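You operate a simulated robot arm through the tools that you are given. There is no shell and no other tool.

Carry out the task below with a simulated robot arm. There is one attempt and no reset: what you move stays moved.

Task
Turn the echo pedal's level down to zero, then plug the red jack in.
Fine: after that set the level to mark 2 and press the foot switch twice, on and off.

The check looks at the end state, three seconds after you hand in, the way a careful person would. Anything else that was tipped, shoved, dropped, spilled or broken makes it a failure.

Robot
A 6-joint arm with a two-finger parallel gripper, fixed in place. Base frame: the origin is at the foot of the arm, x ahead of it, y to its left, z up; the work surface is at about z = 740. Readings come in mm, degrees, newtons and seconds.
With the tool pointing down near the work surface it reaches from about 100 to 840 mm from the base axis. Its first joint turns from -166.0 to 166.0 degrees. Payload 3.91 kg.
Tool frame: the origin (TCP) lies between the finger pads and is the grasp point; the fingertips stand 30 mm ahead of it; z points along the fingers, y is the line along which they close. The gripper opens to 110 mm. The fingers are 20 mm wide and 10 mm thick; the gripper's body (48 by 112 mm) begins 55 mm behind the TCP.
Orientation is that of the tool frame in the base frame, as a unit quaternion [w, x, y, z]. With the fingers straight down and closing along the base's y, the tool's x points along the base's -x, its y along +y and its z along -z.

Tools
- The arm moves only by the tool jog_arm. Its argument "increments" is a list of rows, each a list of 7 numbers: the opening, from 0 (shut) to 1 (fully open), then the shift along the tool's x, y, z in mm, then the turn, a rotation vector about the tool's x, y, z in degrees. In form: [[jaw, dx, dy, dz, wx, wy, wz], ...]. A call has 1 to 20 rows; each row shifts and turns the commanded pose from where the row before left it, along the tool's axes as they then stand. Rows are played at 5 a second. More than 50 mm and 8.6 degrees between two rows, or a gripper value outside its range, and nothing of the call is played. Where a pose cannot be reached the arm comes as near as it can. A force on the tool above 90 N (or 10 N above the force at the start of the call, whichever is more), or a blocked arm, ends the call early, and 0.2 s more pass. The fingers move at their own pace (about 108 mm/s each) and stop on an object; they squeeze with about 42 N. The grip force told is the motor's: it shows also when the fingers shut on nothing. Time passes only in rows, and 0.2 s behind the last, so rows that do not move let the fingers close. The reply holds the time, the measured pose of the TCP, the force on the tool along the base axes, the opening and the grip force, in the units named above and with some noise, with the torque about the TCP (base axes, N m) and any sound that the robot's microphone picked up.
- Cameras (640 x 400 px; columns grow to the right, rows downward): "scene" is fixed at [399.4, -501, 1314.9]; the picture's right is [0.01, 1.00, 0.00], its down [0.67, -0.01, -0.74] and it looks along [-0.74, 0.01, -0.67] (base axes); focal length 325 px, centre (320, 200). "wrist" rides on the gripper at [77, 7, -115] in the tool frame; the picture's right is [-0.09, 1.00, 0.00], its down [-0.80, -0.07, -0.59] and it looks along [-0.59, -0.05, 0.80] (tool axes); focal length 270 px, centre (320, 200).
- get_image(camera): a new picture of that camera. It takes no simulated time.
- move_column(by): slides the trunk up (or, below 0, down) by that many mm; the arm rides with it, the base frame stays. It gives what a move gives, with no picture.
- point_at(camera, pixels): for up to 12 pixels [column, row] of the newest picture of that camera ("zoom" is the newest enlarged one), the place [x, y, z] in the base frame of the surface seen there, good to about 2 mm. It takes no simulated time.
- zoom(camera, box): a new picture of the part [left, top, right, bottom] of that camera's present view, enlarged. It takes no simulated time.
- close_job(): hands the job in; it is judged then, once.

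Leave the gripper open and the arm clear of the work at the hand-in unless told otherwise.

The tools are called after "Request:" by a JSON object that holds its "api" and its "payload". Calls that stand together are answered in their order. jog_arm: Moves the arm, as the interface text tells. Its arguments: {"type":"object","properties":{"increments":{"type":"array","items":{"type":"array","items":{"type":"number"}}}},"required":["increments"]} The other tools are called the same way: move_column (by) slides the trunk up or down; get_image (camera) takes a picture; point_at (camera, pixels) gives the place of the surface under pixels of a picture; zoom (camera, box) takes an enlarged picture of a part of a camera's view; close_job () hands the job in.

At the start:

```text
t: 0.0
tcp_pos: [84.2, -468.2, 1065.7]
orientation: [0.0, 0.0, 1.0, 0.0]
wrist_force: [-0.7, -0.3, -0.1]
wrist_torque: [-0.02, 0.05, 0.02]
width: 110.1
grip_force: 0.0
trunk travel left (down, up): [-375.0, 165.0]
```

scene: 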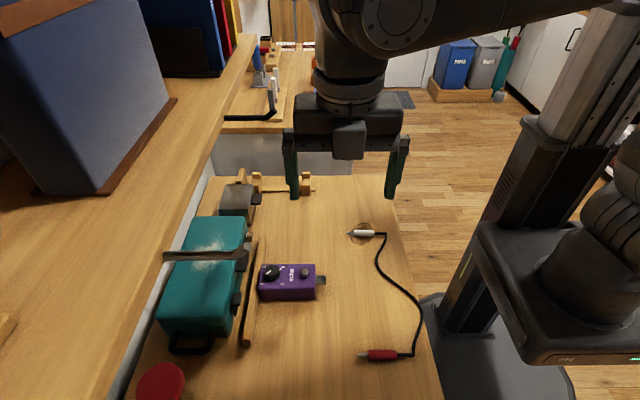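
wrist: 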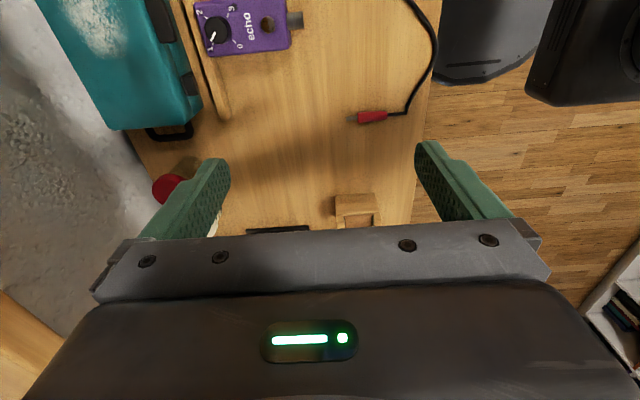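

The scene shows a purple "echo" pedal near (287,282), a red jack near (380,355) and a white plug near (363,233). I'll zoom in on the pedal and the jack before moving anything.

Request:
{"api": "zoom", "payload": {"camera": "scene", "box": [240, 245, 340, 310]}}

Request:
{"api": "zoom", "payload": {"camera": "wrist", "box": [180, 0, 320, 88]}}

Request:
{"api": "zoom", "payload": {"camera": "scene", "box": [320, 210, 440, 380]}}

```text
6.15 times, centred on (290, 278) of scene
```

zoom: 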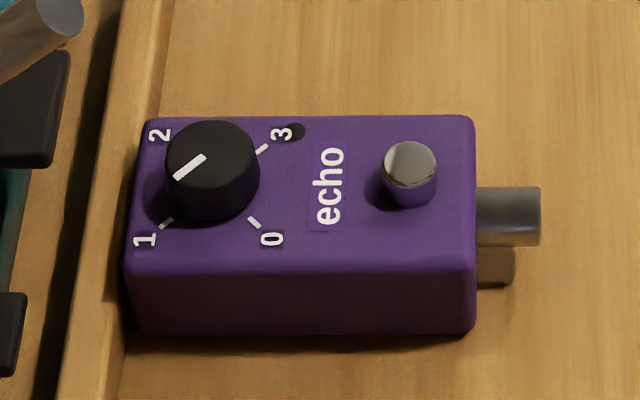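

```text
4.55 times, centred on (250, 44) of wrist
```

zoom: 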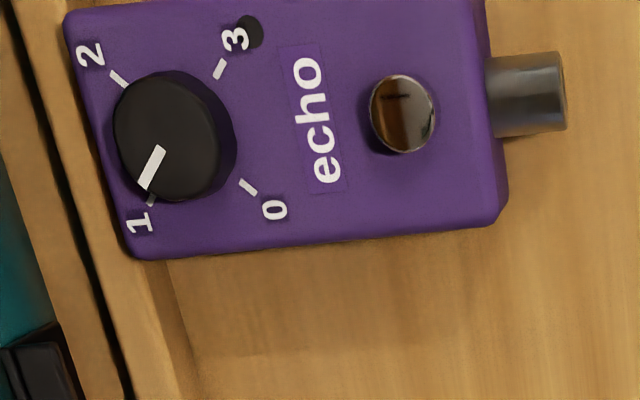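

```text
2.35 times, centred on (380, 295) of scene
```

zoom: 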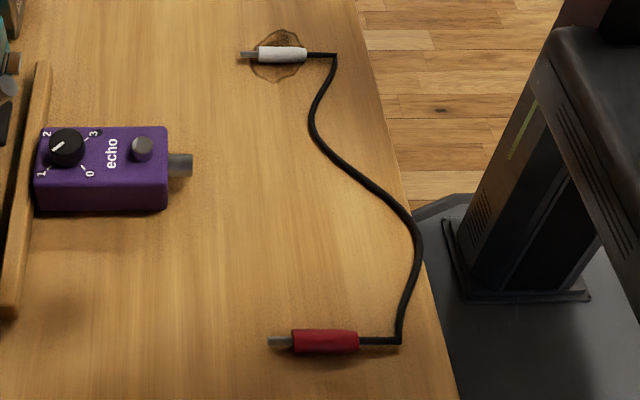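

The pedal's knob points at about 1. The scale runs 0 (lower right), 1 (lower left), 2 (upper left), 3 (upper right), and the socket sticks out toward +y. Next I'll measure points, starting with the scene zoom I just took, which shows the pedal and both plugs.

Request:
{"api": "point_at", "payload": {"camera": "zoom", "pixels": [[270, 342], [284, 342], [295, 335], [325, 340], [356, 341], [380, 341], [325, 365], [250, 56], [300, 54], [180, 165], [190, 165], [120, 350]]}}

Request:
{"api": "zoom", "payload": {"camera": "scene", "box": [240, 245, 340, 310]}}

```text
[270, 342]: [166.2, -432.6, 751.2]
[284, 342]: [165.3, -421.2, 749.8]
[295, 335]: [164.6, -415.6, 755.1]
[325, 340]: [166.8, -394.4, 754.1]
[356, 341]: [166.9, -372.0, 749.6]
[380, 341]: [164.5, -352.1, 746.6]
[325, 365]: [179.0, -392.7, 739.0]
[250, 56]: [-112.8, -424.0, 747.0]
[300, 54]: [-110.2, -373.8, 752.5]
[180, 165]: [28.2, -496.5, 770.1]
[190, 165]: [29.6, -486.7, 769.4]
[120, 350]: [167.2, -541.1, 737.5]
```

```text
6.15 times, centred on (290, 278) of scene
```

zoom: 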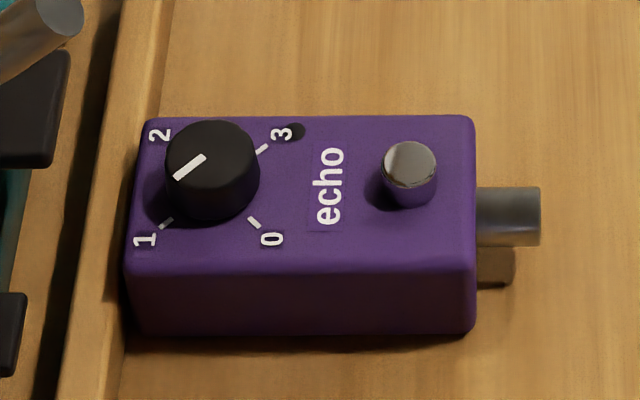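

The red jack's tip is near [166,-432,751] and its body spans y -416 to -372. Now I'll measure the pedal points in the new zoom: knob, marks, switch, socket and edges.

Request:
{"api": "point_at", "payload": {"camera": "zoom", "pixels": [[210, 128], [210, 150], [210, 180], [172, 155], [248, 155], [203, 158], [176, 177], [410, 165], [410, 148], [410, 180], [388, 165], [433, 165]]}}

Request:
{"api": "point_at", "payload": {"camera": "zoom", "pixels": [[265, 148], [254, 222], [165, 222], [147, 125], [460, 122], [130, 262], [465, 265], [300, 325], [482, 215], [535, 215], [535, 195], [535, 240]]}}

Request:
{"api": "point_at", "payload": {"camera": "zoom", "pixels": [[120, 60], [100, 300], [140, 30], [160, 60], [80, 330], [20, 350], [50, 100], [70, 15], [110, 390], [210, 205], [330, 180], [300, 130]]}}

```text
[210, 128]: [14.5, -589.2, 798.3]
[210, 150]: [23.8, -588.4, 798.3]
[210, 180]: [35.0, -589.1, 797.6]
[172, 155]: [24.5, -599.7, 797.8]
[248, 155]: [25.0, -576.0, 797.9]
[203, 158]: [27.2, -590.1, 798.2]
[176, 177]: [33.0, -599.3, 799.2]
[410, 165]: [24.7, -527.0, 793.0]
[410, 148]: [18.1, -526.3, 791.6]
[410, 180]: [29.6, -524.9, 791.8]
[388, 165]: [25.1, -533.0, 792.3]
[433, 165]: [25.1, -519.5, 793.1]
```

```text
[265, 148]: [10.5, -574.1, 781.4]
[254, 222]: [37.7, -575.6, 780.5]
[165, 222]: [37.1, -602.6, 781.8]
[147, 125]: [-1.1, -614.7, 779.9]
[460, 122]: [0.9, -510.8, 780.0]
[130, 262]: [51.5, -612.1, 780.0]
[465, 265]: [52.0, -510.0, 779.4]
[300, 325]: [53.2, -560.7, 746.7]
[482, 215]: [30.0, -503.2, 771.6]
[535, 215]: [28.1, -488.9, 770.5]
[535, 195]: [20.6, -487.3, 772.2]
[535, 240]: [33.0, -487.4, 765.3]
```

```text
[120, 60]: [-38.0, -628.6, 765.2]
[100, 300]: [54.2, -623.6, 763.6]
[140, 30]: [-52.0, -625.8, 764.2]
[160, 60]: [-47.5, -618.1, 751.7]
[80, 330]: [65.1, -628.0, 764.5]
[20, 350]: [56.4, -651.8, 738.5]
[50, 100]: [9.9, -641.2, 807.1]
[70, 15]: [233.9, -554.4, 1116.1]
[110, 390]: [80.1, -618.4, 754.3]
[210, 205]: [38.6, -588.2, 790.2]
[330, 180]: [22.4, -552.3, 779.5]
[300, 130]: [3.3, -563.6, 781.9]
```

Measured so far:
- **Pedal:** x 0–53, y −613 to −507, top z 780.
- **Knob:** centre about (25,−588), top z 798.
- **Switch:** about (25,−527), top z 793.
- **Socket:** axis about x 27, mouth at y −487.

One pixel returned a surface at z=1116 above the bench, so I'll measure the bar, shelf and case before moving.

Request:
{"api": "get_image", "payload": {"camera": "scene"}}

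Request:
{"api": "point_at", "payload": {"camera": "scene", "pixels": [[168, 257], [200, 255], [225, 254], [248, 253], [240, 60], [200, 150], [150, 250], [100, 360], [225, 225], [190, 300], [215, 320], [238, 285]]}}

Request:
{"api": "point_at", "payload": {"camera": "scene", "pixels": [[250, 38], [255, 70], [238, 197], [250, 190], [160, 380], [190, 345], [240, 222], [233, 325], [245, 345], [262, 240], [305, 183], [255, 180]]}}

```text
taken
```

scene: 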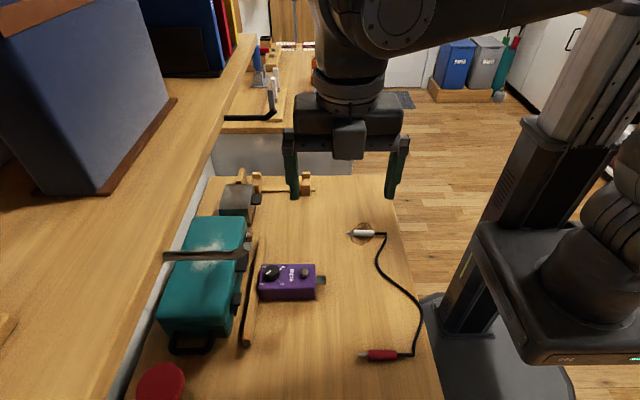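

```text
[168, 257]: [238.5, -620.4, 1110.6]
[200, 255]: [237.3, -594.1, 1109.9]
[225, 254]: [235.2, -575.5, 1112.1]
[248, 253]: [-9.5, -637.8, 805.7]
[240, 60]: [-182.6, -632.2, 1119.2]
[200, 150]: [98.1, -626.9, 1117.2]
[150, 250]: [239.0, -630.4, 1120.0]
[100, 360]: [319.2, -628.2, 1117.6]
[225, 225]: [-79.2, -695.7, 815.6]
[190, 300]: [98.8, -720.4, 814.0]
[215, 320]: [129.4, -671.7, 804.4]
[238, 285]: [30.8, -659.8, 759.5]
```

```text
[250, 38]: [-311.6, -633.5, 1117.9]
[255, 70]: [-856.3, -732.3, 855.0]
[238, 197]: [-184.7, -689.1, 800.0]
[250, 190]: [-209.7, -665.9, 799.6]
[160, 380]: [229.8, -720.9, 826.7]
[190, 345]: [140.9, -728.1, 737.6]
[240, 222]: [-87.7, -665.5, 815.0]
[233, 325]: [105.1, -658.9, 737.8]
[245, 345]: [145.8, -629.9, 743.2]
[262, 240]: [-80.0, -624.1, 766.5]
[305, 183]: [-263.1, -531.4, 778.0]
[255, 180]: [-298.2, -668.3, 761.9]
```

The shelf edge is at y≈−622, z≈1118, with a hook at x≈237 sticking out to y≈−550. The knob axis is only about 34 mm out from the shelf edge, so I'll measure how wide the wrist is above the gripper to see whether a vertical tool would hit the shelf.

Request:
{"api": "point_at", "payload": {"camera": "scene", "pixels": [[300, 120], [348, 140], [400, 120], [320, 92], [350, 88], [383, 88], [315, 75], [350, 70], [330, 40], [360, 40], [400, 20], [430, 15]]}}

Request:
{"api": "zoom", "payload": {"camera": "scene", "box": [270, 0, 450, 210]}}

```text
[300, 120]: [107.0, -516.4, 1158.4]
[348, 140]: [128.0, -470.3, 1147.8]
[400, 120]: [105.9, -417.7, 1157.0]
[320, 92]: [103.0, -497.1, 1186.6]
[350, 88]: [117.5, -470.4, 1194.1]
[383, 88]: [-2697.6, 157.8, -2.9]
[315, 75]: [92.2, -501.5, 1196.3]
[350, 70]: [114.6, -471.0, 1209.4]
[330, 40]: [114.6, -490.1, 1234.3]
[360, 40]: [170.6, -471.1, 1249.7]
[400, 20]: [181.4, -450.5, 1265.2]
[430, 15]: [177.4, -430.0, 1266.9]
```

```text
1.90 times, centred on (360, 105) of scene
```

zoom: 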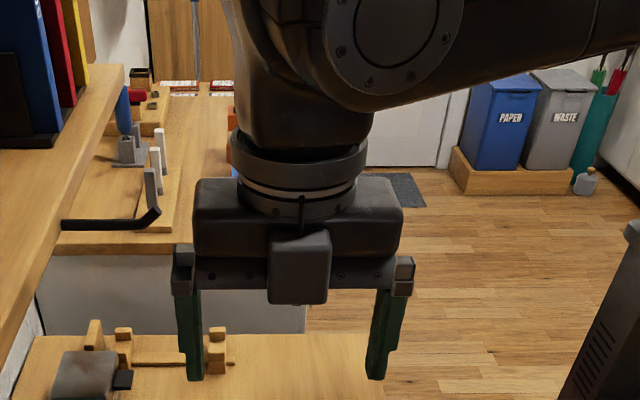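

The flange radius is about 35 mm and there is a bulky wrist above it, so a vertical tool over the knob would crowd the shelf. I'll lean the tool back toward +y while working on the knob. First I'll yaw it by +90° in place, so the fingers close along base x and the camera sits on the +y side, away from the shelf.

Request:
{"api": "jog_arm", "payload": {"increments": [[1, 0, 0, 0, 0, 0, 7.5], [1, 0, 0, 0, 0, 0, 7.5], [1, 0, 0, 0, 0, 0, 7.5], [1, 0, 0, 0, 0, 0, 7.5], [1, 0, 0, 0, 0, 0, 7.5], [1, 0, 0, 0, 0, 0, 7.5], [1, 0, 0, 0, 0, 0, 7.5], [1, 0, 0, 0, 0, 0, 7.5], [1, 0, 0, 0, 0, 0, 7.5], [1, 0, 0, 0, 0, 0, 7.5], [1, 0, 0, 0, 0, 0, 7.5], [1, 0, 0, 0, 0, 0, 7.5]]}}

Request:
{"api": "get_image", "payload": {"camera": "wrist"}}

Request:
{"api": "get_image", "payload": {"camera": "scene"}}

```text
t: 2.6
tcp_pos: [83.6, -468.6, 1065.5]
orientation: [0.0, 0.709, 0.706, -0.001]
wrist_force: [0.4, -0.1, -0.2]
wrist_torque: [0.04, -0.01, 0.03]
width: 110.2
grip_force: 0.0
trunk travel left (down, up): [-375.0, 165.0]
```

```text
taken
```

wrist: 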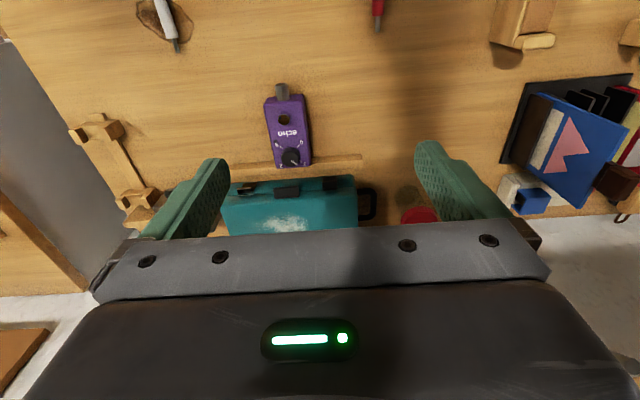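

```text
taken
```

scene: 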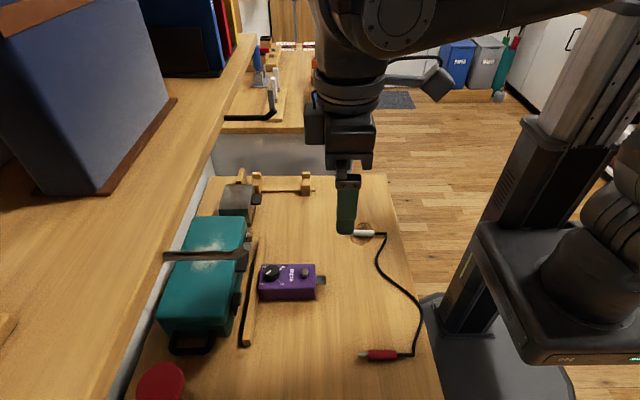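

The yaw worked and the tool x axis now points to base +y. Next I'll lean the tool 15° with its back toward +y, then move to about (25,−540,930) with a partly closed gripper for a close look at the pedal.

Request:
{"api": "jog_arm", "payload": {"increments": [[0.8, 0, 0, 0, 0, -7.5, 0], [0.6, 0, 0, 0, 0, -7.5, 0], [0.45, -8.5, -14.65, 37.35, 0, 0, 0], [0.45, -8.5, -14.65, 37.35, 0, 0, 0], [0.45, -8.5, -14.65, 37.35, 0, 0, 0], [0.45, -8.5, -14.65, 37.35, 0, 0, 0], [0.45, 0, 0, 0, 0, 0, 0]]}}

Request:
{"api": "get_image", "payload": {"camera": "wrist"}}

Request:
{"api": "get_image", "payload": {"camera": "scene"}}

```text
t: 4.2
tcp_pos: [24.7, -540.9, 929.5]
orientation: [0.092, 0.701, 0.701, -0.092]
wrist_force: [-0.4, -1.0, -0.6]
wrist_torque: [0.03, -0.02, -0.01]
width: 49.5
grip_force: 0.0
trunk travel left (down, up): [-375.0, 165.0]
```

```text
taken
```

wrist: 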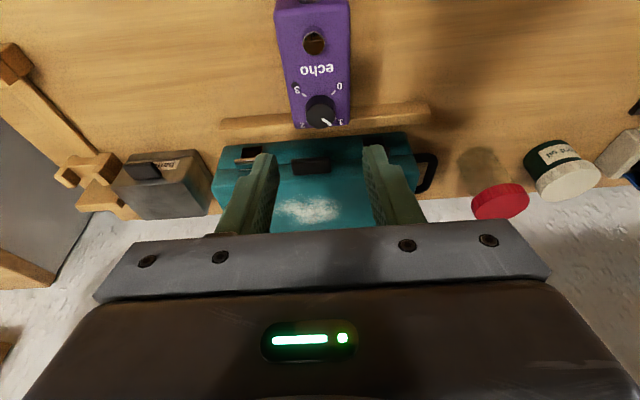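

```text
taken
```

scene: 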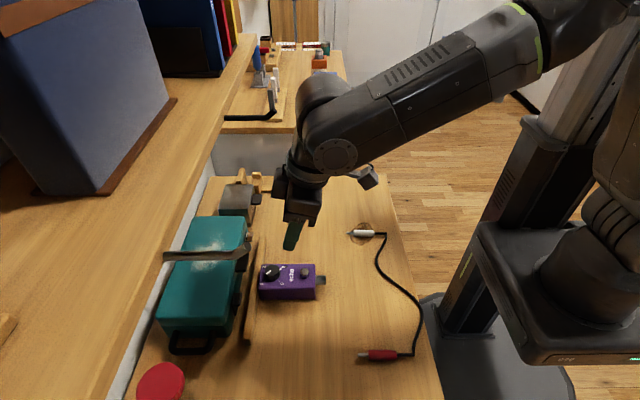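

The pose is good: the tool leans away from the shelf and the scene view of the pedal is clear. I'll zoom the wrist view on the pedal around (315,70) and measure the knob pointer.

Request:
{"api": "zoom", "payload": {"camera": "wrist", "box": [250, 0, 390, 135]}}

Request:
{"api": "zoom", "payload": {"camera": "scene", "box": [250, 255, 306, 295]}}

```text
2.96 times, centred on (320, 68) of wrist
```

zoom: 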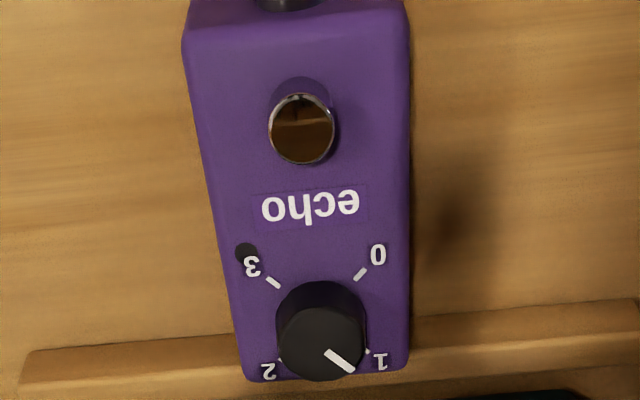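

```text
10.00 times, centred on (278, 275) of scene
```

zoom: 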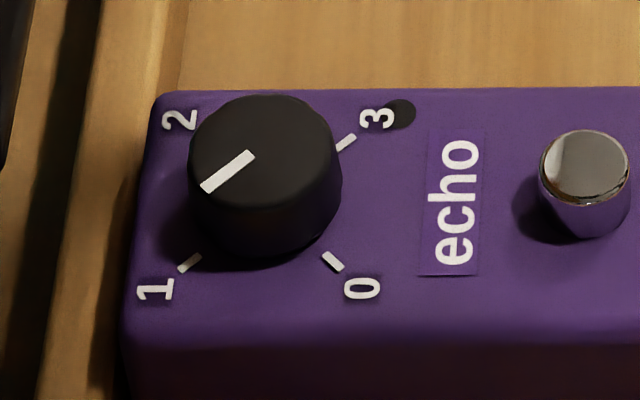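

I'll measure the pointer ends, knob rim and mark ticks in this 10× scene zoom.

Request:
{"api": "point_at", "payload": {"camera": "zoom", "pixels": [[206, 186], [250, 156], [192, 150], [334, 150], [262, 98], [262, 200], [355, 137], [338, 150], [326, 255], [341, 269], [199, 256], [180, 270]]}}

Request:
{"api": "point_at", "payload": {"camera": "zoom", "pixels": [[585, 170], [585, 140], [585, 195], [545, 170], [625, 170], [400, 113], [163, 95], [130, 320], [262, 240], [228, 170], [240, 162], [215, 181]]}}

```text
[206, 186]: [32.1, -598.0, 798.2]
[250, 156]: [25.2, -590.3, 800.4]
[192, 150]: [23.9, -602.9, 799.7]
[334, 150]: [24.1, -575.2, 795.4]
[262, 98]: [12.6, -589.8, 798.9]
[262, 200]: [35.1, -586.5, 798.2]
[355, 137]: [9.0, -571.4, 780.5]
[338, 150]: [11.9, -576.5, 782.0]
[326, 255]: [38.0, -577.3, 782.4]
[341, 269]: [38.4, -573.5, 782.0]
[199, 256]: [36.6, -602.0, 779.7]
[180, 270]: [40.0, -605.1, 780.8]
```

```text
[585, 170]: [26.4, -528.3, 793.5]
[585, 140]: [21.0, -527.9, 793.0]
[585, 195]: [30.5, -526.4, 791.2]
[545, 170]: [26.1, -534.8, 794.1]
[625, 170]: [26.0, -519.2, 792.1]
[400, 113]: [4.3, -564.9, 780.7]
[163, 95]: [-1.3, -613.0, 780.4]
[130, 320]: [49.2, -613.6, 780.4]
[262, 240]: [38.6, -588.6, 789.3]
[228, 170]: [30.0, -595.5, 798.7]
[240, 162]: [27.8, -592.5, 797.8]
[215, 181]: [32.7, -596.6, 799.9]
```

The pointer is essentially at mark 1: its direction is about −48.6° from +x, so level 0 at +45° needs about 93.6° counter-clockwise. I'll pre-rotate the leaning tool 47° clockwise about vertical and narrow the jaw. Then I'll move to hover over the knob axis (25.2,−589).

Request:
{"api": "jog_arm", "payload": {"increments": [[0.36, 0, 0, 0, 2.027, 0, 7.566], [0.36, 0, 0, 0, 2.027, 0, 7.566], [0.36, 0, 0, 0, 2.027, 0, 7.566], [0.36, 0, 0, 0, 2.027, 0, 7.566], [0.36, 0, 0, 0, 2.027, 0, 7.566], [0.36, 0, 0, 0, 2.027, 0, 7.566], [0.36, -1.26, 11.84, 29.5, 0, 0, 0], [0.36, -1.26, 11.84, 29.5, 0, 0, 0], [0.36, -1.26, 11.84, 29.5, 0, 0, 0], [0.36, 0, 0, 0, 0, 0, 0]]}}

Request:
{"api": "get_image", "payload": {"camera": "scene"}}

Request:
{"api": "zoom", "payload": {"camera": "scene", "box": [230, 220, 330, 300]}}

Request:
{"api": "get_image", "payload": {"camera": "wrist"}}

```text
t: 6.4
tcp_pos: [28.4, -583.3, 844.8]
orientation: [0.047, 0.923, 0.362, -0.121]
wrist_force: [0.3, -0.1, 0.4]
wrist_torque: [0.03, 0.0, 0.0]
width: 39.6
grip_force: 0.0
trunk travel left (down, up): [-375.0, 165.0]
```

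```text
taken
```

scene: 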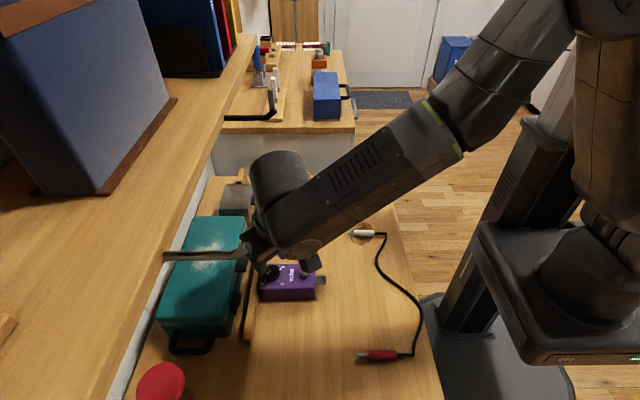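

```text
5.00 times, centred on (280, 260) of scene
```

zoom: 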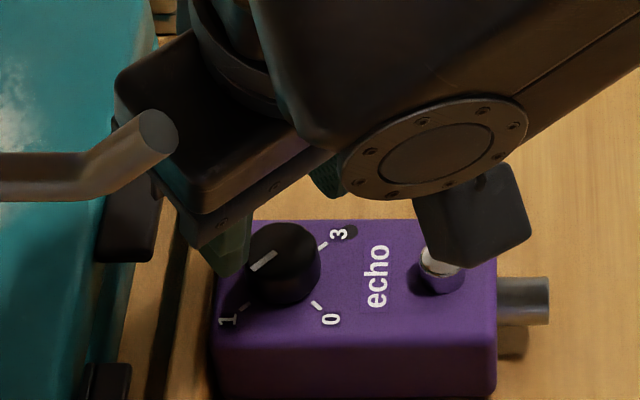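

```text
taken
```

wrist: 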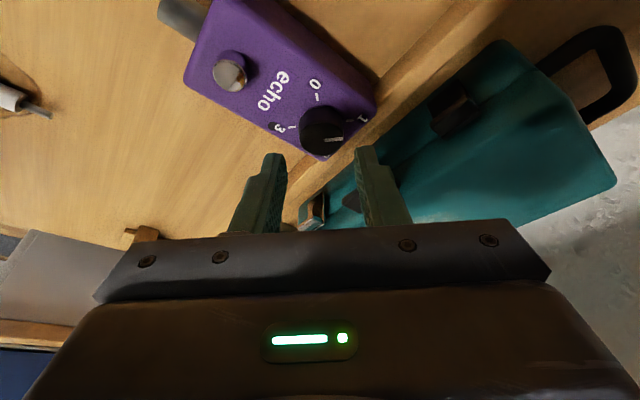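

The arm hovers over the knob. The wrist joints look near the shelf edge in this view, so I'll measure their surfaces before descending.

Request:
{"api": "point_at", "payload": {"camera": "scene", "pixels": [[256, 170], [254, 185], [280, 155], [258, 200], [265, 225], [258, 212], [285, 180], [320, 190], [300, 247], [243, 240], [250, 232], [311, 262]]}}

Request:
{"api": "jog_arm", "payload": {"increments": [[0.36, 0, 0, 0, 0, 0, 0], [0.36, 0, 0, 0, 0, 0, 0]]}}

```text
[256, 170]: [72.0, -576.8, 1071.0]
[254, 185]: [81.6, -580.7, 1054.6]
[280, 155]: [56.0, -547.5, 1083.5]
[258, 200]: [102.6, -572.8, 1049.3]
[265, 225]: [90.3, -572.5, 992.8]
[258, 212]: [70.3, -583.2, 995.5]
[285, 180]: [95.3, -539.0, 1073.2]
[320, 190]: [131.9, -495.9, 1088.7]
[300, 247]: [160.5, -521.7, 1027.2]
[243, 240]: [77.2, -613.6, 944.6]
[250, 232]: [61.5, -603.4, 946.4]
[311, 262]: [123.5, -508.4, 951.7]
```

```text
t: 7.0
tcp_pos: [28.6, -582.1, 845.7]
orientation: [0.048, 0.922, 0.364, -0.122]
wrist_force: [1.2, 0.4, -0.1]
wrist_torque: [-0.03, -0.01, 0.01]
width: 39.7
grip_force: 0.1
trunk travel left (down, up): [-375.0, 165.0]
```

The wrist top is at z≈1084 and y≥−583, about 40 mm clear of the shelf. I'll zoom the wrist view around the knob (323,131) to check how the fingers are centred.

Request:
{"api": "zoom", "payload": {"camera": "wrist", "box": [240, 70, 400, 170]}}

```text
4.00 times, centred on (320, 120) of wrist
```

zoom: 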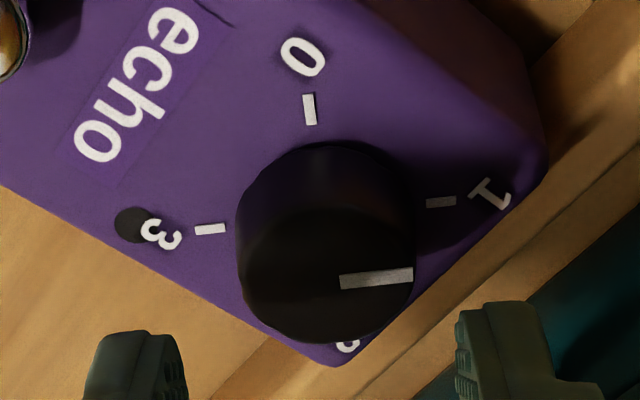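

The knob centre appears at wrist px ≈(321.5,139), while the finger midline is ≈320.4, so the knob is about 1.2 mm off along tool y. I'll correct that and descend 30.7 mm vertically to straddle the knob, with the fingertips about 3 mm above the pedal top.

Request:
{"api": "jog_arm", "payload": {"increments": [[0.36, 1.99, 0.6, 7.41, 0, 0, 0], [0.36, 1.99, 0.6, 7.41, 0, 0, 0], [0.36, 1.99, 0, 7.41, 0, 0, 0], [0.36, 1.99, 0, 7.41, 0, 0, 0], [0.36, 0, 0, 0, 0, 0, 0]]}}

Request:
{"api": "get_image", "payload": {"camera": "wrist"}}

Request:
{"api": "zoom", "payload": {"camera": "scene", "box": [230, 230, 330, 300]}}

Request:
{"api": "zoom", "payload": {"camera": "wrist", "box": [240, 90, 400, 190]}}

```text
t: 8.2
tcp_pos: [30.3, -585.0, 816.8]
orientation: [0.048, 0.922, 0.363, -0.121]
wrist_force: [0.5, 0.4, -1.3]
wrist_torque: [-0.01, 0.01, 0.02]
width: 39.6
grip_force: 0.1
trunk travel left (down, up): [-375.0, 165.0]
```

```text
taken
```

wrist: 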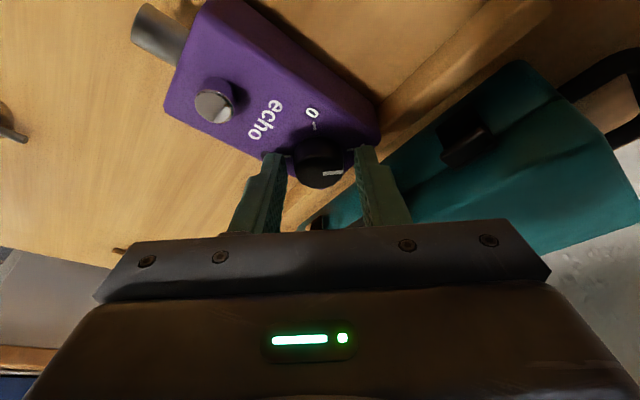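

```text
5.71 times, centred on (280, 265) of scene
```

zoom: 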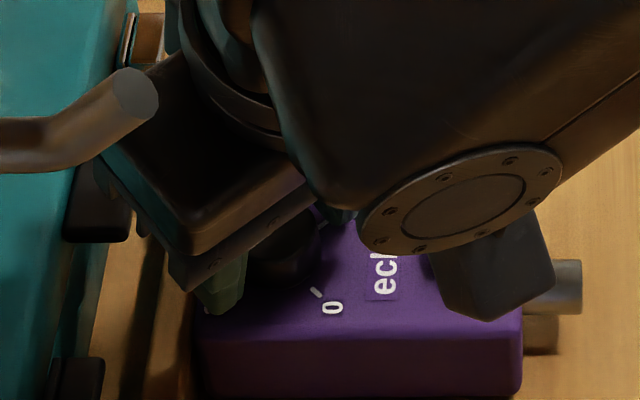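

```text
4.00 times, centred on (320, 140) of wrist
```

zoom: 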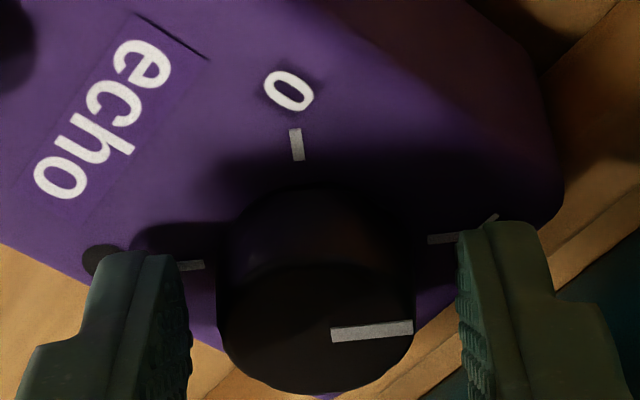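

The knob spans zoom columns 217–415 (centre 316), while the finger pads' midline is about 325, so it is now about 1 mm toward tool −y. I'll nudge back 1 mm and recheck.

Request:
{"api": "jog_arm", "payload": {"increments": [[0.36, 0, -1.0, 0, 0, 0, 0], [0.36, 0, 0, 0, 0, 0, 0], [0.36, 0, 0, 0, 0, 0, 0]]}}

Request:
{"api": "zoom", "payload": {"camera": "wrist", "box": [240, 90, 400, 190]}}

```text
t: 9.0
tcp_pos: [28.5, -583.3, 816.2]
orientation: [0.047, 0.922, 0.364, -0.122]
wrist_force: [-0.1, -0.2, -0.1]
wrist_torque: [-0.03, 0.01, -0.02]
width: 39.6
grip_force: 0.1
trunk travel left (down, up): [-375.0, 165.0]
```

```text
4.00 times, centred on (320, 140) of wrist
```

zoom: 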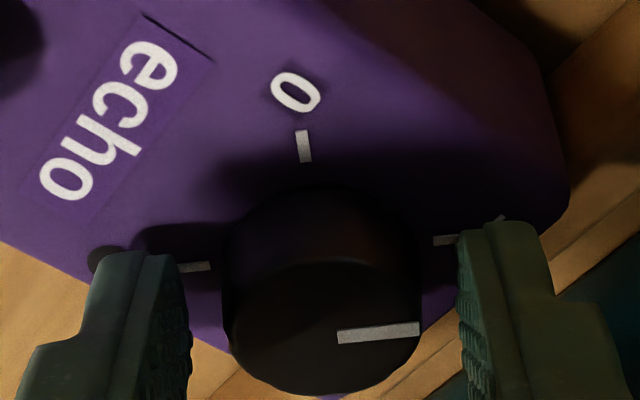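

The knob is now centred between the fingers (322 versus 325 zoom px). I'll close on it and let the grip settle.

Request:
{"api": "jog_arm", "payload": {"increments": [[0.2, 0, 0, 0, 0, 0, 0], [0.2, 0, 0, 0, 0, 0, 0], [0.2, 0, 0, 0, 0, 0, 0]]}}

Request:
{"api": "zoom", "payload": {"camera": "wrist", "box": [240, 90, 400, 190]}}

```text
t: 9.8
tcp_pos: [28.6, -583.7, 814.8]
orientation: [0.047, 0.923, 0.363, -0.122]
wrist_force: [0.1, -0.5, 0.4]
wrist_torque: [-0.11, 0.01, 0.02]
width: 28.4
grip_force: 41.8
trunk travel left (down, up): [-375.0, 165.0]
```

```text
4.00 times, centred on (320, 140) of wrist
```

zoom: 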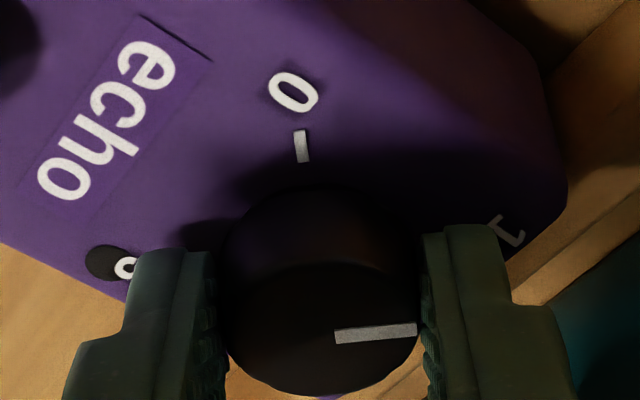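

The grip is solid: width 28.4 mm at 41.8 N, with almost no side force. I'll turn counter-clockwise about the knob's vertical axis, starting with 4 rows (31°), and watch the torque.

Request:
{"api": "jog_arm", "payload": {"increments": [[0.2, -0.054, -0.815, 0.014, -2.019, 0, -7.534], [0.2, -0.054, -0.815, 0.014, -2.019, 0, -7.534], [0.2, -0.054, -0.815, 0.014, -2.019, 0, -7.534], [0.2, -0.054, -0.815, 0.014, -2.019, 0, -7.534]]}}

Request:
{"api": "get_image", "payload": {"camera": "wrist"}}

Request:
{"api": "zoom", "payload": {"camera": "wrist", "box": [240, 90, 400, 190]}}

Request:
{"api": "get_image", "payload": {"camera": "scene"}}

```text
t: 10.8
tcp_pos: [25.8, -582.1, 815.3]
orientation: [0.079, 0.791, 0.598, -0.105]
wrist_force: [-2.2, 1.3, 2.9]
wrist_torque: [0.05, -0.04, 0.0]
width: 28.6
grip_force: 41.9
trunk travel left (down, up): [-375.0, 165.0]
```

```text
taken
```

wrist: 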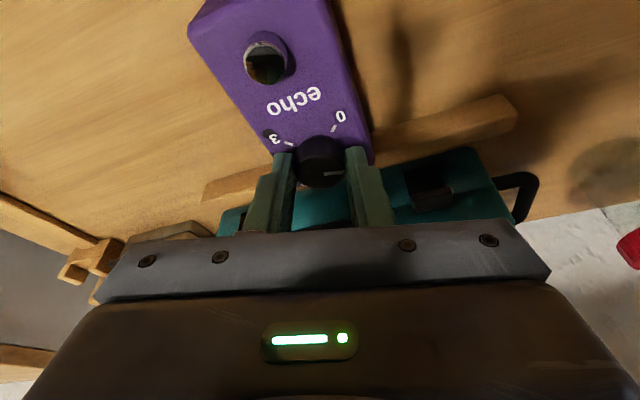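

```text
4.00 times, centred on (320, 140) of wrist
```

zoom: 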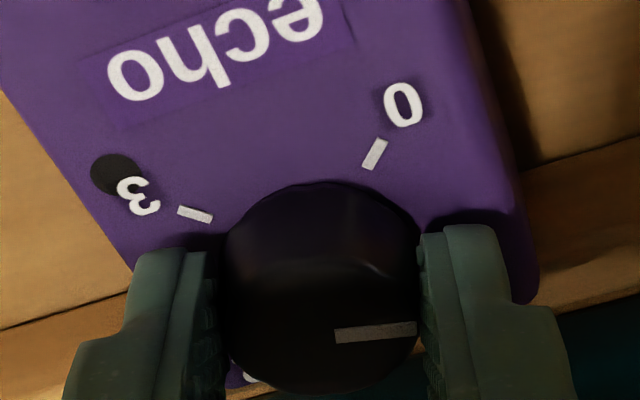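

```text
taken
```

scene: 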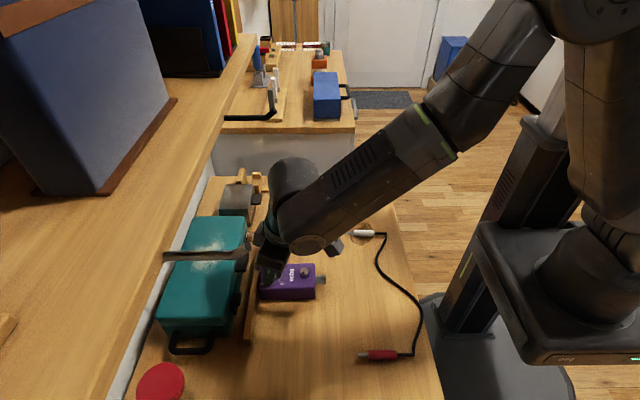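

The knob turned with the grip, the pedal did not move and the forces are small. I'll continue with another 4 rows (31°).

Request:
{"api": "jog_arm", "payload": {"increments": [[0.2, -0.054, -0.815, 0.014, -2.019, 0, -7.534], [0.2, -0.054, -0.815, 0.014, -2.019, 0, -7.534], [0.2, -0.054, -0.815, 0.014, -2.019, 0, -7.534], [0.2, -0.054, -0.815, 0.014, -2.019, 0, -7.534]]}}

Request:
{"api": "zoom", "payload": {"camera": "wrist", "box": [240, 90, 400, 190]}}

Request:
{"api": "zoom", "payload": {"camera": "scene", "box": [230, 230, 330, 300]}}

```text
t: 11.8
tcp_pos: [23.9, -582.2, 815.4]
orientation: [0.104, 0.6, 0.789, -0.079]
wrist_force: [1.5, -0.3, 6.1]
wrist_torque: [0.01, -0.13, 0.0]
width: 28.6
grip_force: 41.8
trunk travel left (down, up): [-375.0, 165.0]
```

```text
4.00 times, centred on (320, 140) of wrist
```

zoom: 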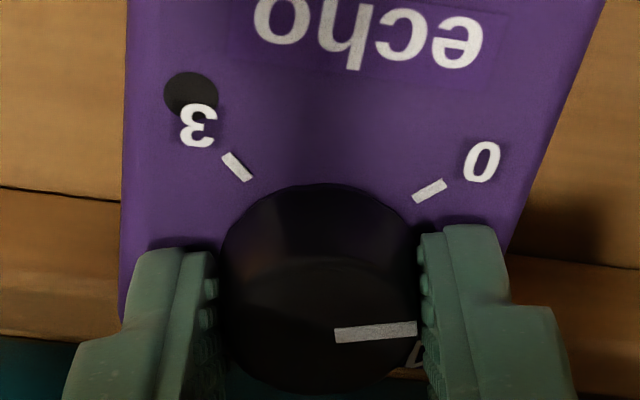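

```text
5.71 times, centred on (280, 265) of scene
```

zoom: 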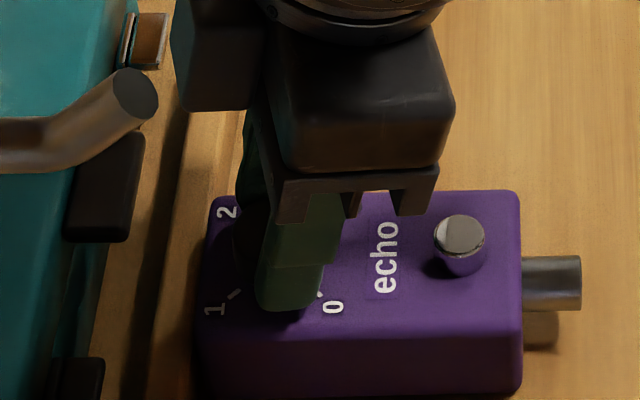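

It's turning cleanly, with about 31° to go. I'll do 3 more rows (23.4°) and check for an end stop.

Request:
{"api": "jog_arm", "payload": {"increments": [[0.2, -0.054, -0.815, 0.014, -2.019, 0, -7.534], [0.2, -0.054, -0.815, 0.014, -2.019, 0, -7.534], [0.2, -0.054, -0.815, 0.014, -2.019, 0, -7.534], [0.2, 0, 0, 0, 0, 0, 0]]}}

Request:
{"api": "zoom", "payload": {"camera": "wrist", "box": [240, 90, 400, 190]}}

Request:
{"api": "zoom", "payload": {"camera": "scene", "box": [230, 230, 330, 300]}}

```text
t: 12.8
tcp_pos: [22.0, -584.1, 815.5]
orientation: [0.117, 0.429, 0.894, -0.056]
wrist_force: [-2.0, 1.1, 6.5]
wrist_torque: [-0.15, -0.12, 0.01]
width: 28.6
grip_force: 41.6
trunk travel left (down, up): [-375.0, 165.0]
```

```text
4.00 times, centred on (320, 140) of wrist
```

zoom: 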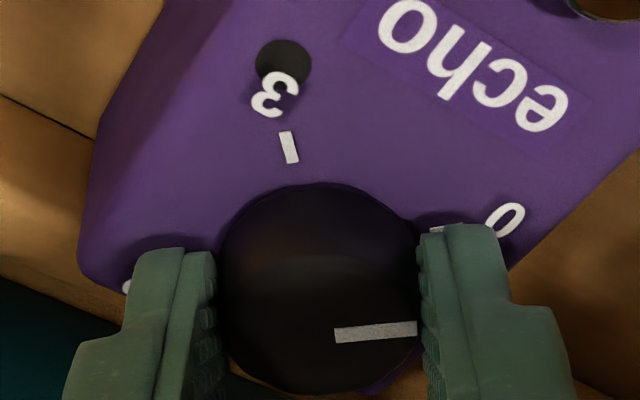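

```text
5.71 times, centred on (280, 265) of scene
```

zoom: 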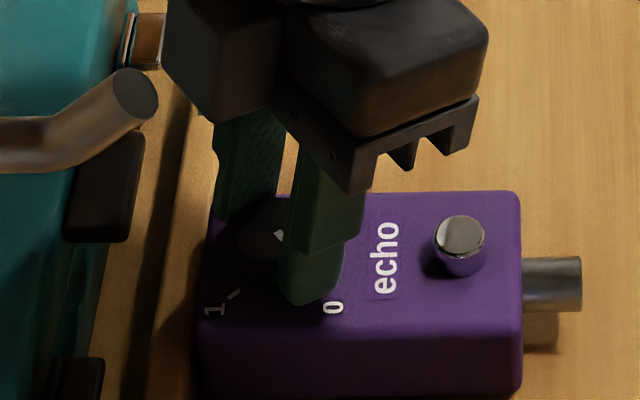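

The knob has turned 85.8° so far. The pointer lies along the line between the fingers, at about 38–39°, and the 0 mark is at 45°, so I'll turn the last 6.7° in two small rows.

Request:
{"api": "jog_arm", "payload": {"increments": [[0.2, -0.01, -0.35, 0, -0.867, 0, -3.236], [0.2, -0.01, -0.35, 0, -0.867, 0, -3.236], [0.2, 0, 0, 0, 0, 0, 0]]}}

Request:
{"api": "zoom", "payload": {"camera": "wrist", "box": [240, 90, 400, 190]}}

```text
t: 13.6
tcp_pos: [20.5, -583.9, 814.4]
orientation: [0.12, 0.376, 0.918, -0.049]
wrist_force: [-0.6, -0.5, 6.2]
wrist_torque: [-0.05, -0.17, -0.11]
width: 28.7
grip_force: 42.1
trunk travel left (down, up): [-375.0, 165.0]
```

```text
4.00 times, centred on (320, 140) of wrist
```

zoom: 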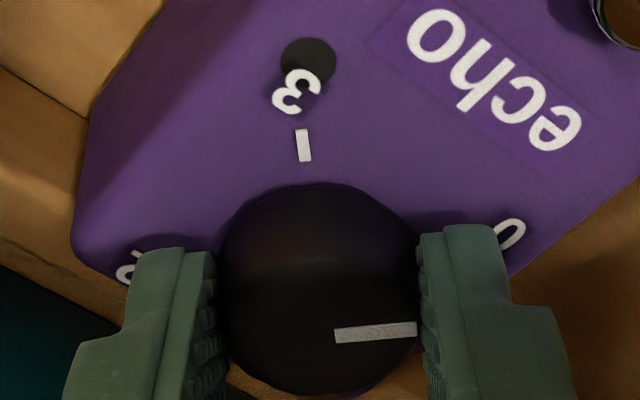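

The torque about z just rose to −0.11, which hints at an end stop near 0. By the tick geometry I'm within about 2° of the mark, so I'll add 1.5° and see whether the torque builds.

Request:
{"api": "jog_arm", "payload": {"increments": [[0.2, 0, -0.16, 0, -0.388, 0, -1.449], [0.2, 0, 0, 0, 0, 0, 0], [0.2, 0, 0, 0, 0, 0, 0]]}}

Request:
{"api": "zoom", "payload": {"camera": "wrist", "box": [240, 90, 400, 190]}}

```text
t: 14.4
tcp_pos: [20.2, -584.4, 816.2]
orientation: [0.121, 0.364, 0.922, -0.048]
wrist_force: [1.0, -4.1, 6.5]
wrist_torque: [-0.2, -0.22, -0.02]
width: 28.2
grip_force: 41.7
trunk travel left (down, up): [-375.0, 165.0]
```

```text
4.00 times, centred on (320, 140) of wrist
```

zoom: 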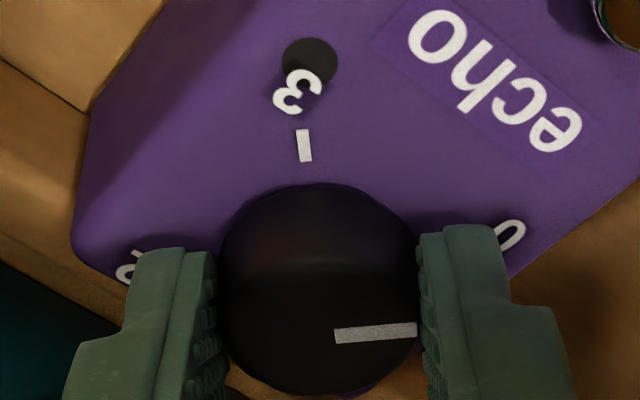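

The picture barely changed with that extra 1.5°, so the knob is at its 0 stop. I'll open the fingers, lift straight up and check the pointer in the scene view.

Request:
{"api": "jog_arm", "payload": {"increments": [[0.36, 0, 0, 0, 0, 0, 0], [0.36, 0, 0, 0, 0, 0, 0], [0.36, -4.53, 0, -16.9, 0, 0, 0], [0.36, -4.53, 0, -16.9, 0, 0, 0], [0.36, 8.0, 0, -40, 0, 0, 0], [0.36, 8.0, 0, -40, 0, 0, 0], [0.36, 0, 0, 0, 0, 0, 0]]}}

Request:
{"api": "zoom", "payload": {"camera": "scene", "box": [250, 255, 330, 305]}}

Request:
{"api": "get_image", "payload": {"camera": "scene"}}

Request:
{"api": "get_image", "payload": {"camera": "wrist"}}

```text
t: 16.2
tcp_pos: [-14.4, -527.0, 887.9]
orientation: [0.109, 0.376, 0.92, -0.001]
wrist_force: [-1.9, 0.8, 2.8]
wrist_torque: [-0.05, -0.1, 0.0]
width: 39.7
grip_force: 0.0
trunk travel left (down, up): [-375.0, 165.0]
stopped in row 7: the arm was blocked; the commanded pose is now the measured one
```

```text
8.00 times, centred on (290, 280) of scene
```

zoom: 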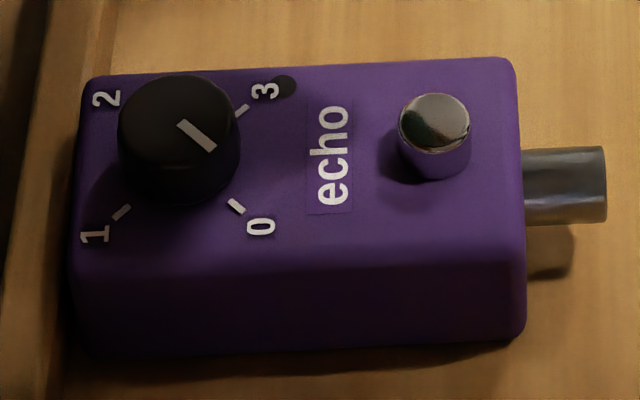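

```text
taken
```

scene: 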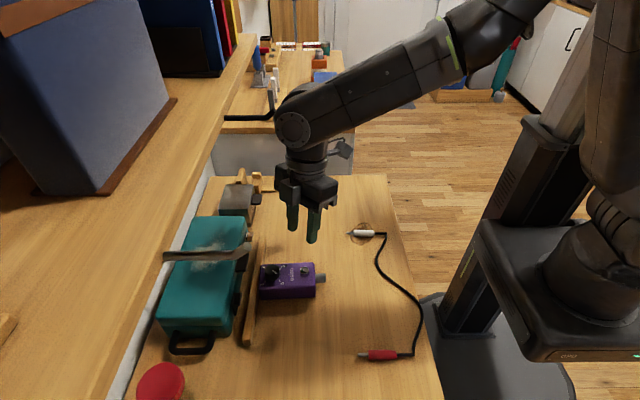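

```text
taken
```

wrist: 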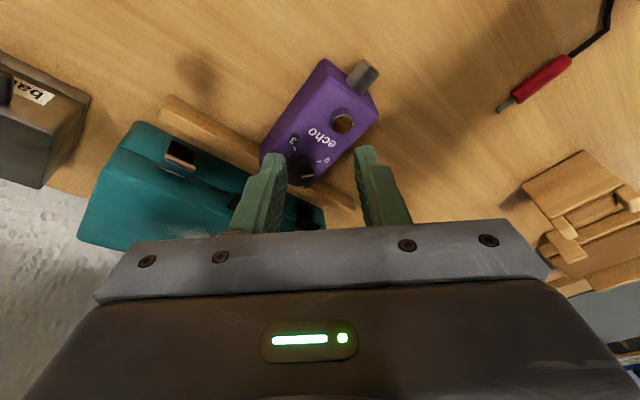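

The knob pointer is at 0. Pressing against the stop twisted the pedal about 2.7° counter-clockwise, which I'll account for. The call also reported "arm was blocked" in the last row, with very little force. I'll hold still, read the pose again and look around the arm to find out why.

Request:
{"api": "jog_arm", "payload": {"increments": [[0.36, 0, 0, 0, 0, 0, 0], [0.36, 0, 0, 0, 0, 0, 0]]}}

Request:
{"api": "zoom", "payload": {"camera": "scene", "box": [200, 60, 440, 260]}}

Request:
{"api": "point_at", "payload": {"camera": "scene", "pixels": [[280, 110], [295, 130], [305, 150], [340, 148], [325, 190], [290, 170], [300, 180], [350, 90], [430, 40], [500, 20], [315, 235], [292, 225]]}}

```text
t: 16.8
tcp_pos: [-8.8, -530.6, 880.3]
orientation: [0.11, 0.371, 0.922, 0.003]
wrist_force: [0.3, -0.2, 0.2]
wrist_torque: [-0.06, -0.04, 0.0]
width: 39.7
grip_force: 0.0
trunk travel left (down, up): [-375.0, 165.0]
```

```text
2.00 times, centred on (320, 160) of scene
```

zoom: 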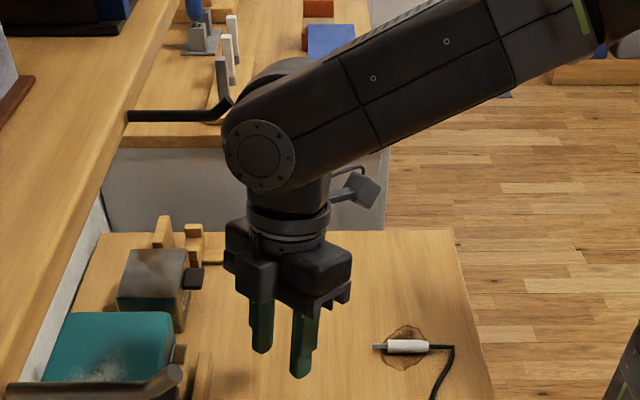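

```text
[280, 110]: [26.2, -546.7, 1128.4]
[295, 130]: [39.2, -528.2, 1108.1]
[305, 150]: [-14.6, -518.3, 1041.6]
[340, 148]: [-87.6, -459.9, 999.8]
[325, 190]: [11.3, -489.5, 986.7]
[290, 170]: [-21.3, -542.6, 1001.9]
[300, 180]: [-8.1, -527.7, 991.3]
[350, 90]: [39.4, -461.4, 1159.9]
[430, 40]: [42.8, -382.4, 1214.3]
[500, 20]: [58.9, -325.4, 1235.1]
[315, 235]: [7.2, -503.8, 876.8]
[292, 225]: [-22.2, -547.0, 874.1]
```

There is a second shelf hook behind the wrist, around scene (225–276,117) and so at roughly x≈11, z≈1110. The wrist joint must have lifted into it. I'll measure that hook precisely before moving.

Request:
{"api": "point_at", "payload": {"camera": "zoom", "pixels": [[132, 115], [150, 114], [180, 114], [205, 113], [220, 110], [228, 102], [233, 97], [225, 130], [230, 115], [240, 100], [222, 150], [260, 90]]}}

Request:
{"api": "zoom", "payload": {"camera": "scene", "box": [215, 90, 335, 165]}}

```text
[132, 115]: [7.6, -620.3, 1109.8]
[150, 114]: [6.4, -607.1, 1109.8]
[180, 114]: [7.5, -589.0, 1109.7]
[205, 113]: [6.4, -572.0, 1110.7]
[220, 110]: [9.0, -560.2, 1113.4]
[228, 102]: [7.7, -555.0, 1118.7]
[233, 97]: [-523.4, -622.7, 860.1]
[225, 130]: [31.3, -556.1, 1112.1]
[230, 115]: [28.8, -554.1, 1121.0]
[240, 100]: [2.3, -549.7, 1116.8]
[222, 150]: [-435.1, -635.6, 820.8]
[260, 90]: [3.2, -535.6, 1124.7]
```

```text
5.33 times, centred on (275, 128) of scene
```

zoom: 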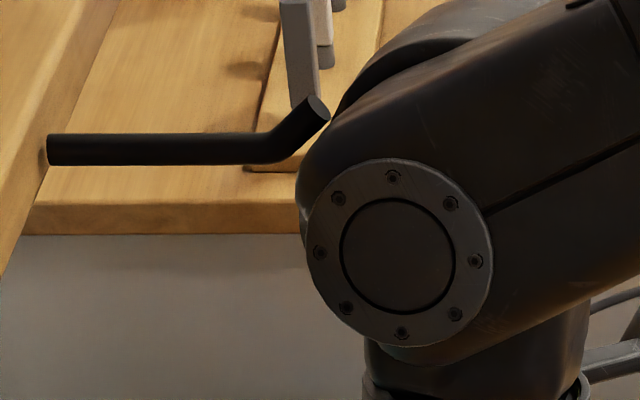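

Confirmed: the hook tip at about (8,−552,1120) is touching the wrist at (2,−550,1117). I'll move the arm away from it, about 40 mm toward +y and slightly down.

Request:
{"api": "jog_arm", "payload": {"increments": [[0.36, 7.35, 7.0, 1.7, 0, 0, 0], [0.36, 7.35, 7.0, 1.7, 0, 0, 0], [0.36, 7.35, 7.0, 1.7, 0, 0, 0], [0.36, 7.35, 7.0, 1.7, 0, 0, 0], [0.36, 0, 0, 0, 0, 0, 0]]}}

Request:
{"api": "get_image", "payload": {"camera": "scene"}}

Request:
{"api": "zoom", "payload": {"camera": "scene", "box": [215, 90, 335, 165]}}

```text
t: 18.0
tcp_pos: [-2.8, -493.7, 867.6]
orientation: [0.105, 0.369, 0.923, 0.005]
wrist_force: [0.2, 0.3, -0.2]
wrist_torque: [0.0, 0.01, 0.04]
width: 39.7
grip_force: 0.0
trunk travel left (down, up): [-375.0, 165.0]
```

```text
taken
```

scene: 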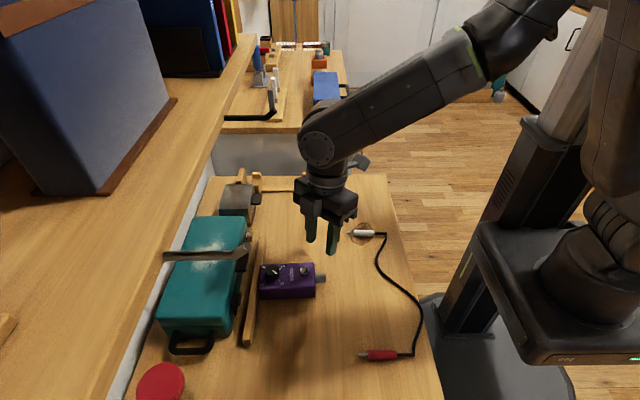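

```text
5.33 times, centred on (275, 128) of scene
```

zoom: 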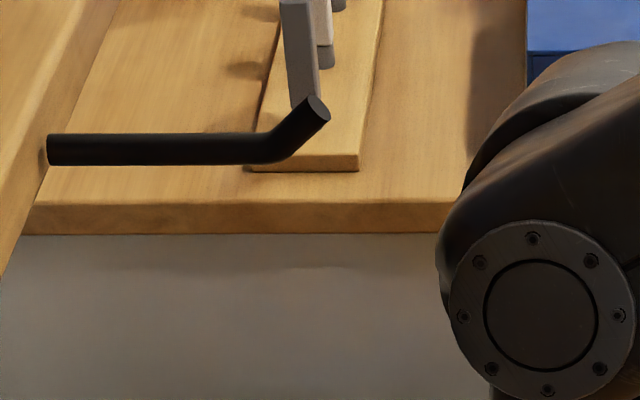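

The hook is unchanged and fixed, and the arm is free of it. From here I'll stay below TCP z≈850 whenever I'm near y<−500. Next I'll back off 60 mm toward +y, bring the tool to vertical with nominal yaw, and move to hover over the red jack at about (166,−394).

Request:
{"api": "jog_arm", "payload": {"increments": [[0.36, 18.55, 22.6, -12.05, 0, 0, 0], [0.36, 18.55, 22.6, -12.05, 0, 0, 0], [0.36, 0, 0, 0, 1.53, 1.391, 7.7], [0.36, 0, 0, 0, 1.53, 1.391, 7.7], [0.36, 0, 0, 0, 1.53, 1.391, 7.7], [0.36, 0, 0, 0, 1.53, 1.391, 7.7], [0.36, 0, 0, 0, 1.53, 1.391, 7.7], [0.36, 0, 0, 0, 1.53, 1.391, 7.7], [0.36, 9.9, 42.3, 0, 0, 0, 0], [0.36, 9.9, 42.3, 0, 0, 0, 0], [0.36, 9.9, 42.3, 0, 0, 0, 0], [0.36, 9.9, 42.3, 0, 0, 0, 0], [0.36, 0, 0, 0, 0, 0, 0]]}}

Request:
{"api": "get_image", "payload": {"camera": "wrist"}}

Request:
{"api": "get_image", "payload": {"camera": "scene"}}

Request:
{"api": "zoom", "payload": {"camera": "scene", "box": [290, 260, 340, 300]}}

```text
t: 20.8
tcp_pos: [167.9, -392.0, 888.9]
orientation: [0.001, 0.707, 0.707, 0.0]
wrist_force: [-0.2, 0.1, -1.1]
wrist_torque: [-0.01, -0.02, 0.0]
width: 39.6
grip_force: 0.1
trunk travel left (down, up): [-375.0, 165.0]
```

```text
taken
```

wrist: 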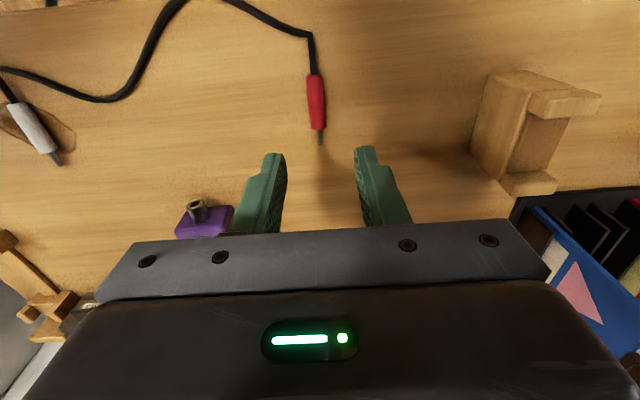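

```text
taken
```

scene: 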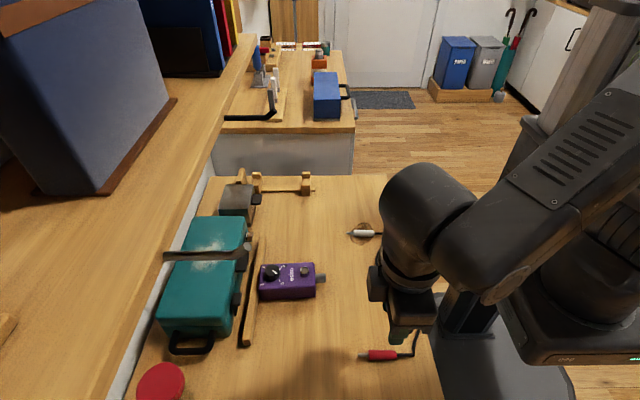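

```text
10.00 times, centred on (315, 280) of scene
```

zoom: 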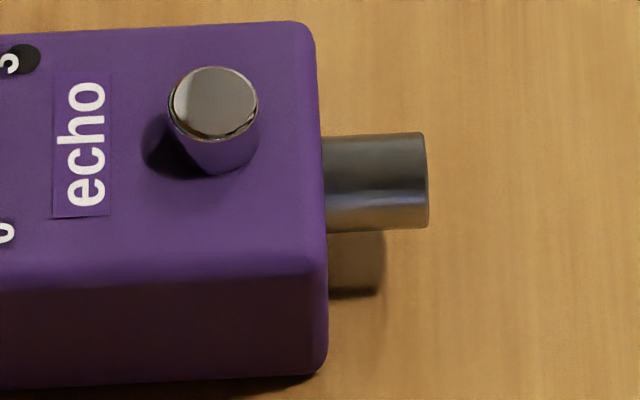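

The pedal is in clear view. I'll measure the socket in this zoom: top edge, centre line, bottom edge and the pedal's right face.

Request:
{"api": "point_at", "payload": {"camera": "zoom", "pixels": [[415, 137], [415, 150], [415, 165], [415, 180], [415, 195], [415, 210], [415, 224], [335, 143], [335, 165], [335, 185], [335, 205], [335, 228]]}}

Request:
{"api": "point_at", "payload": {"camera": "zoom", "pixels": [[425, 180], [427, 220], [330, 160], [318, 100], [322, 260], [323, 330], [200, 300], [50, 320], [213, 95], [213, 70], [213, 125], [370, 260]]}}

```text
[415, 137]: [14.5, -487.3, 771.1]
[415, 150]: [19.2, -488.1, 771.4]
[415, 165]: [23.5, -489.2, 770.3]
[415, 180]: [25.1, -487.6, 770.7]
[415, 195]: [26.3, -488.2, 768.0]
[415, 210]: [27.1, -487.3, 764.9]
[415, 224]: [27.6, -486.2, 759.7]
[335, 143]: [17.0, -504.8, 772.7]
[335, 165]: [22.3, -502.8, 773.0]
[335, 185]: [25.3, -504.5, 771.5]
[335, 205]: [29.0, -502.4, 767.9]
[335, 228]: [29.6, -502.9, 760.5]
```

```text
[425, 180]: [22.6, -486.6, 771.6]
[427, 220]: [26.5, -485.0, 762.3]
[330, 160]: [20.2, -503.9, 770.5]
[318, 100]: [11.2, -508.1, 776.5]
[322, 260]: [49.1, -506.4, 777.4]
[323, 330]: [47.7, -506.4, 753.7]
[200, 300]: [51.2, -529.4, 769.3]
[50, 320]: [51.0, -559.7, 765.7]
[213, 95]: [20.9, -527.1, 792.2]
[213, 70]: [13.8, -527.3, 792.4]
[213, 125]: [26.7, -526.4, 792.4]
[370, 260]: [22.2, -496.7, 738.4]
```

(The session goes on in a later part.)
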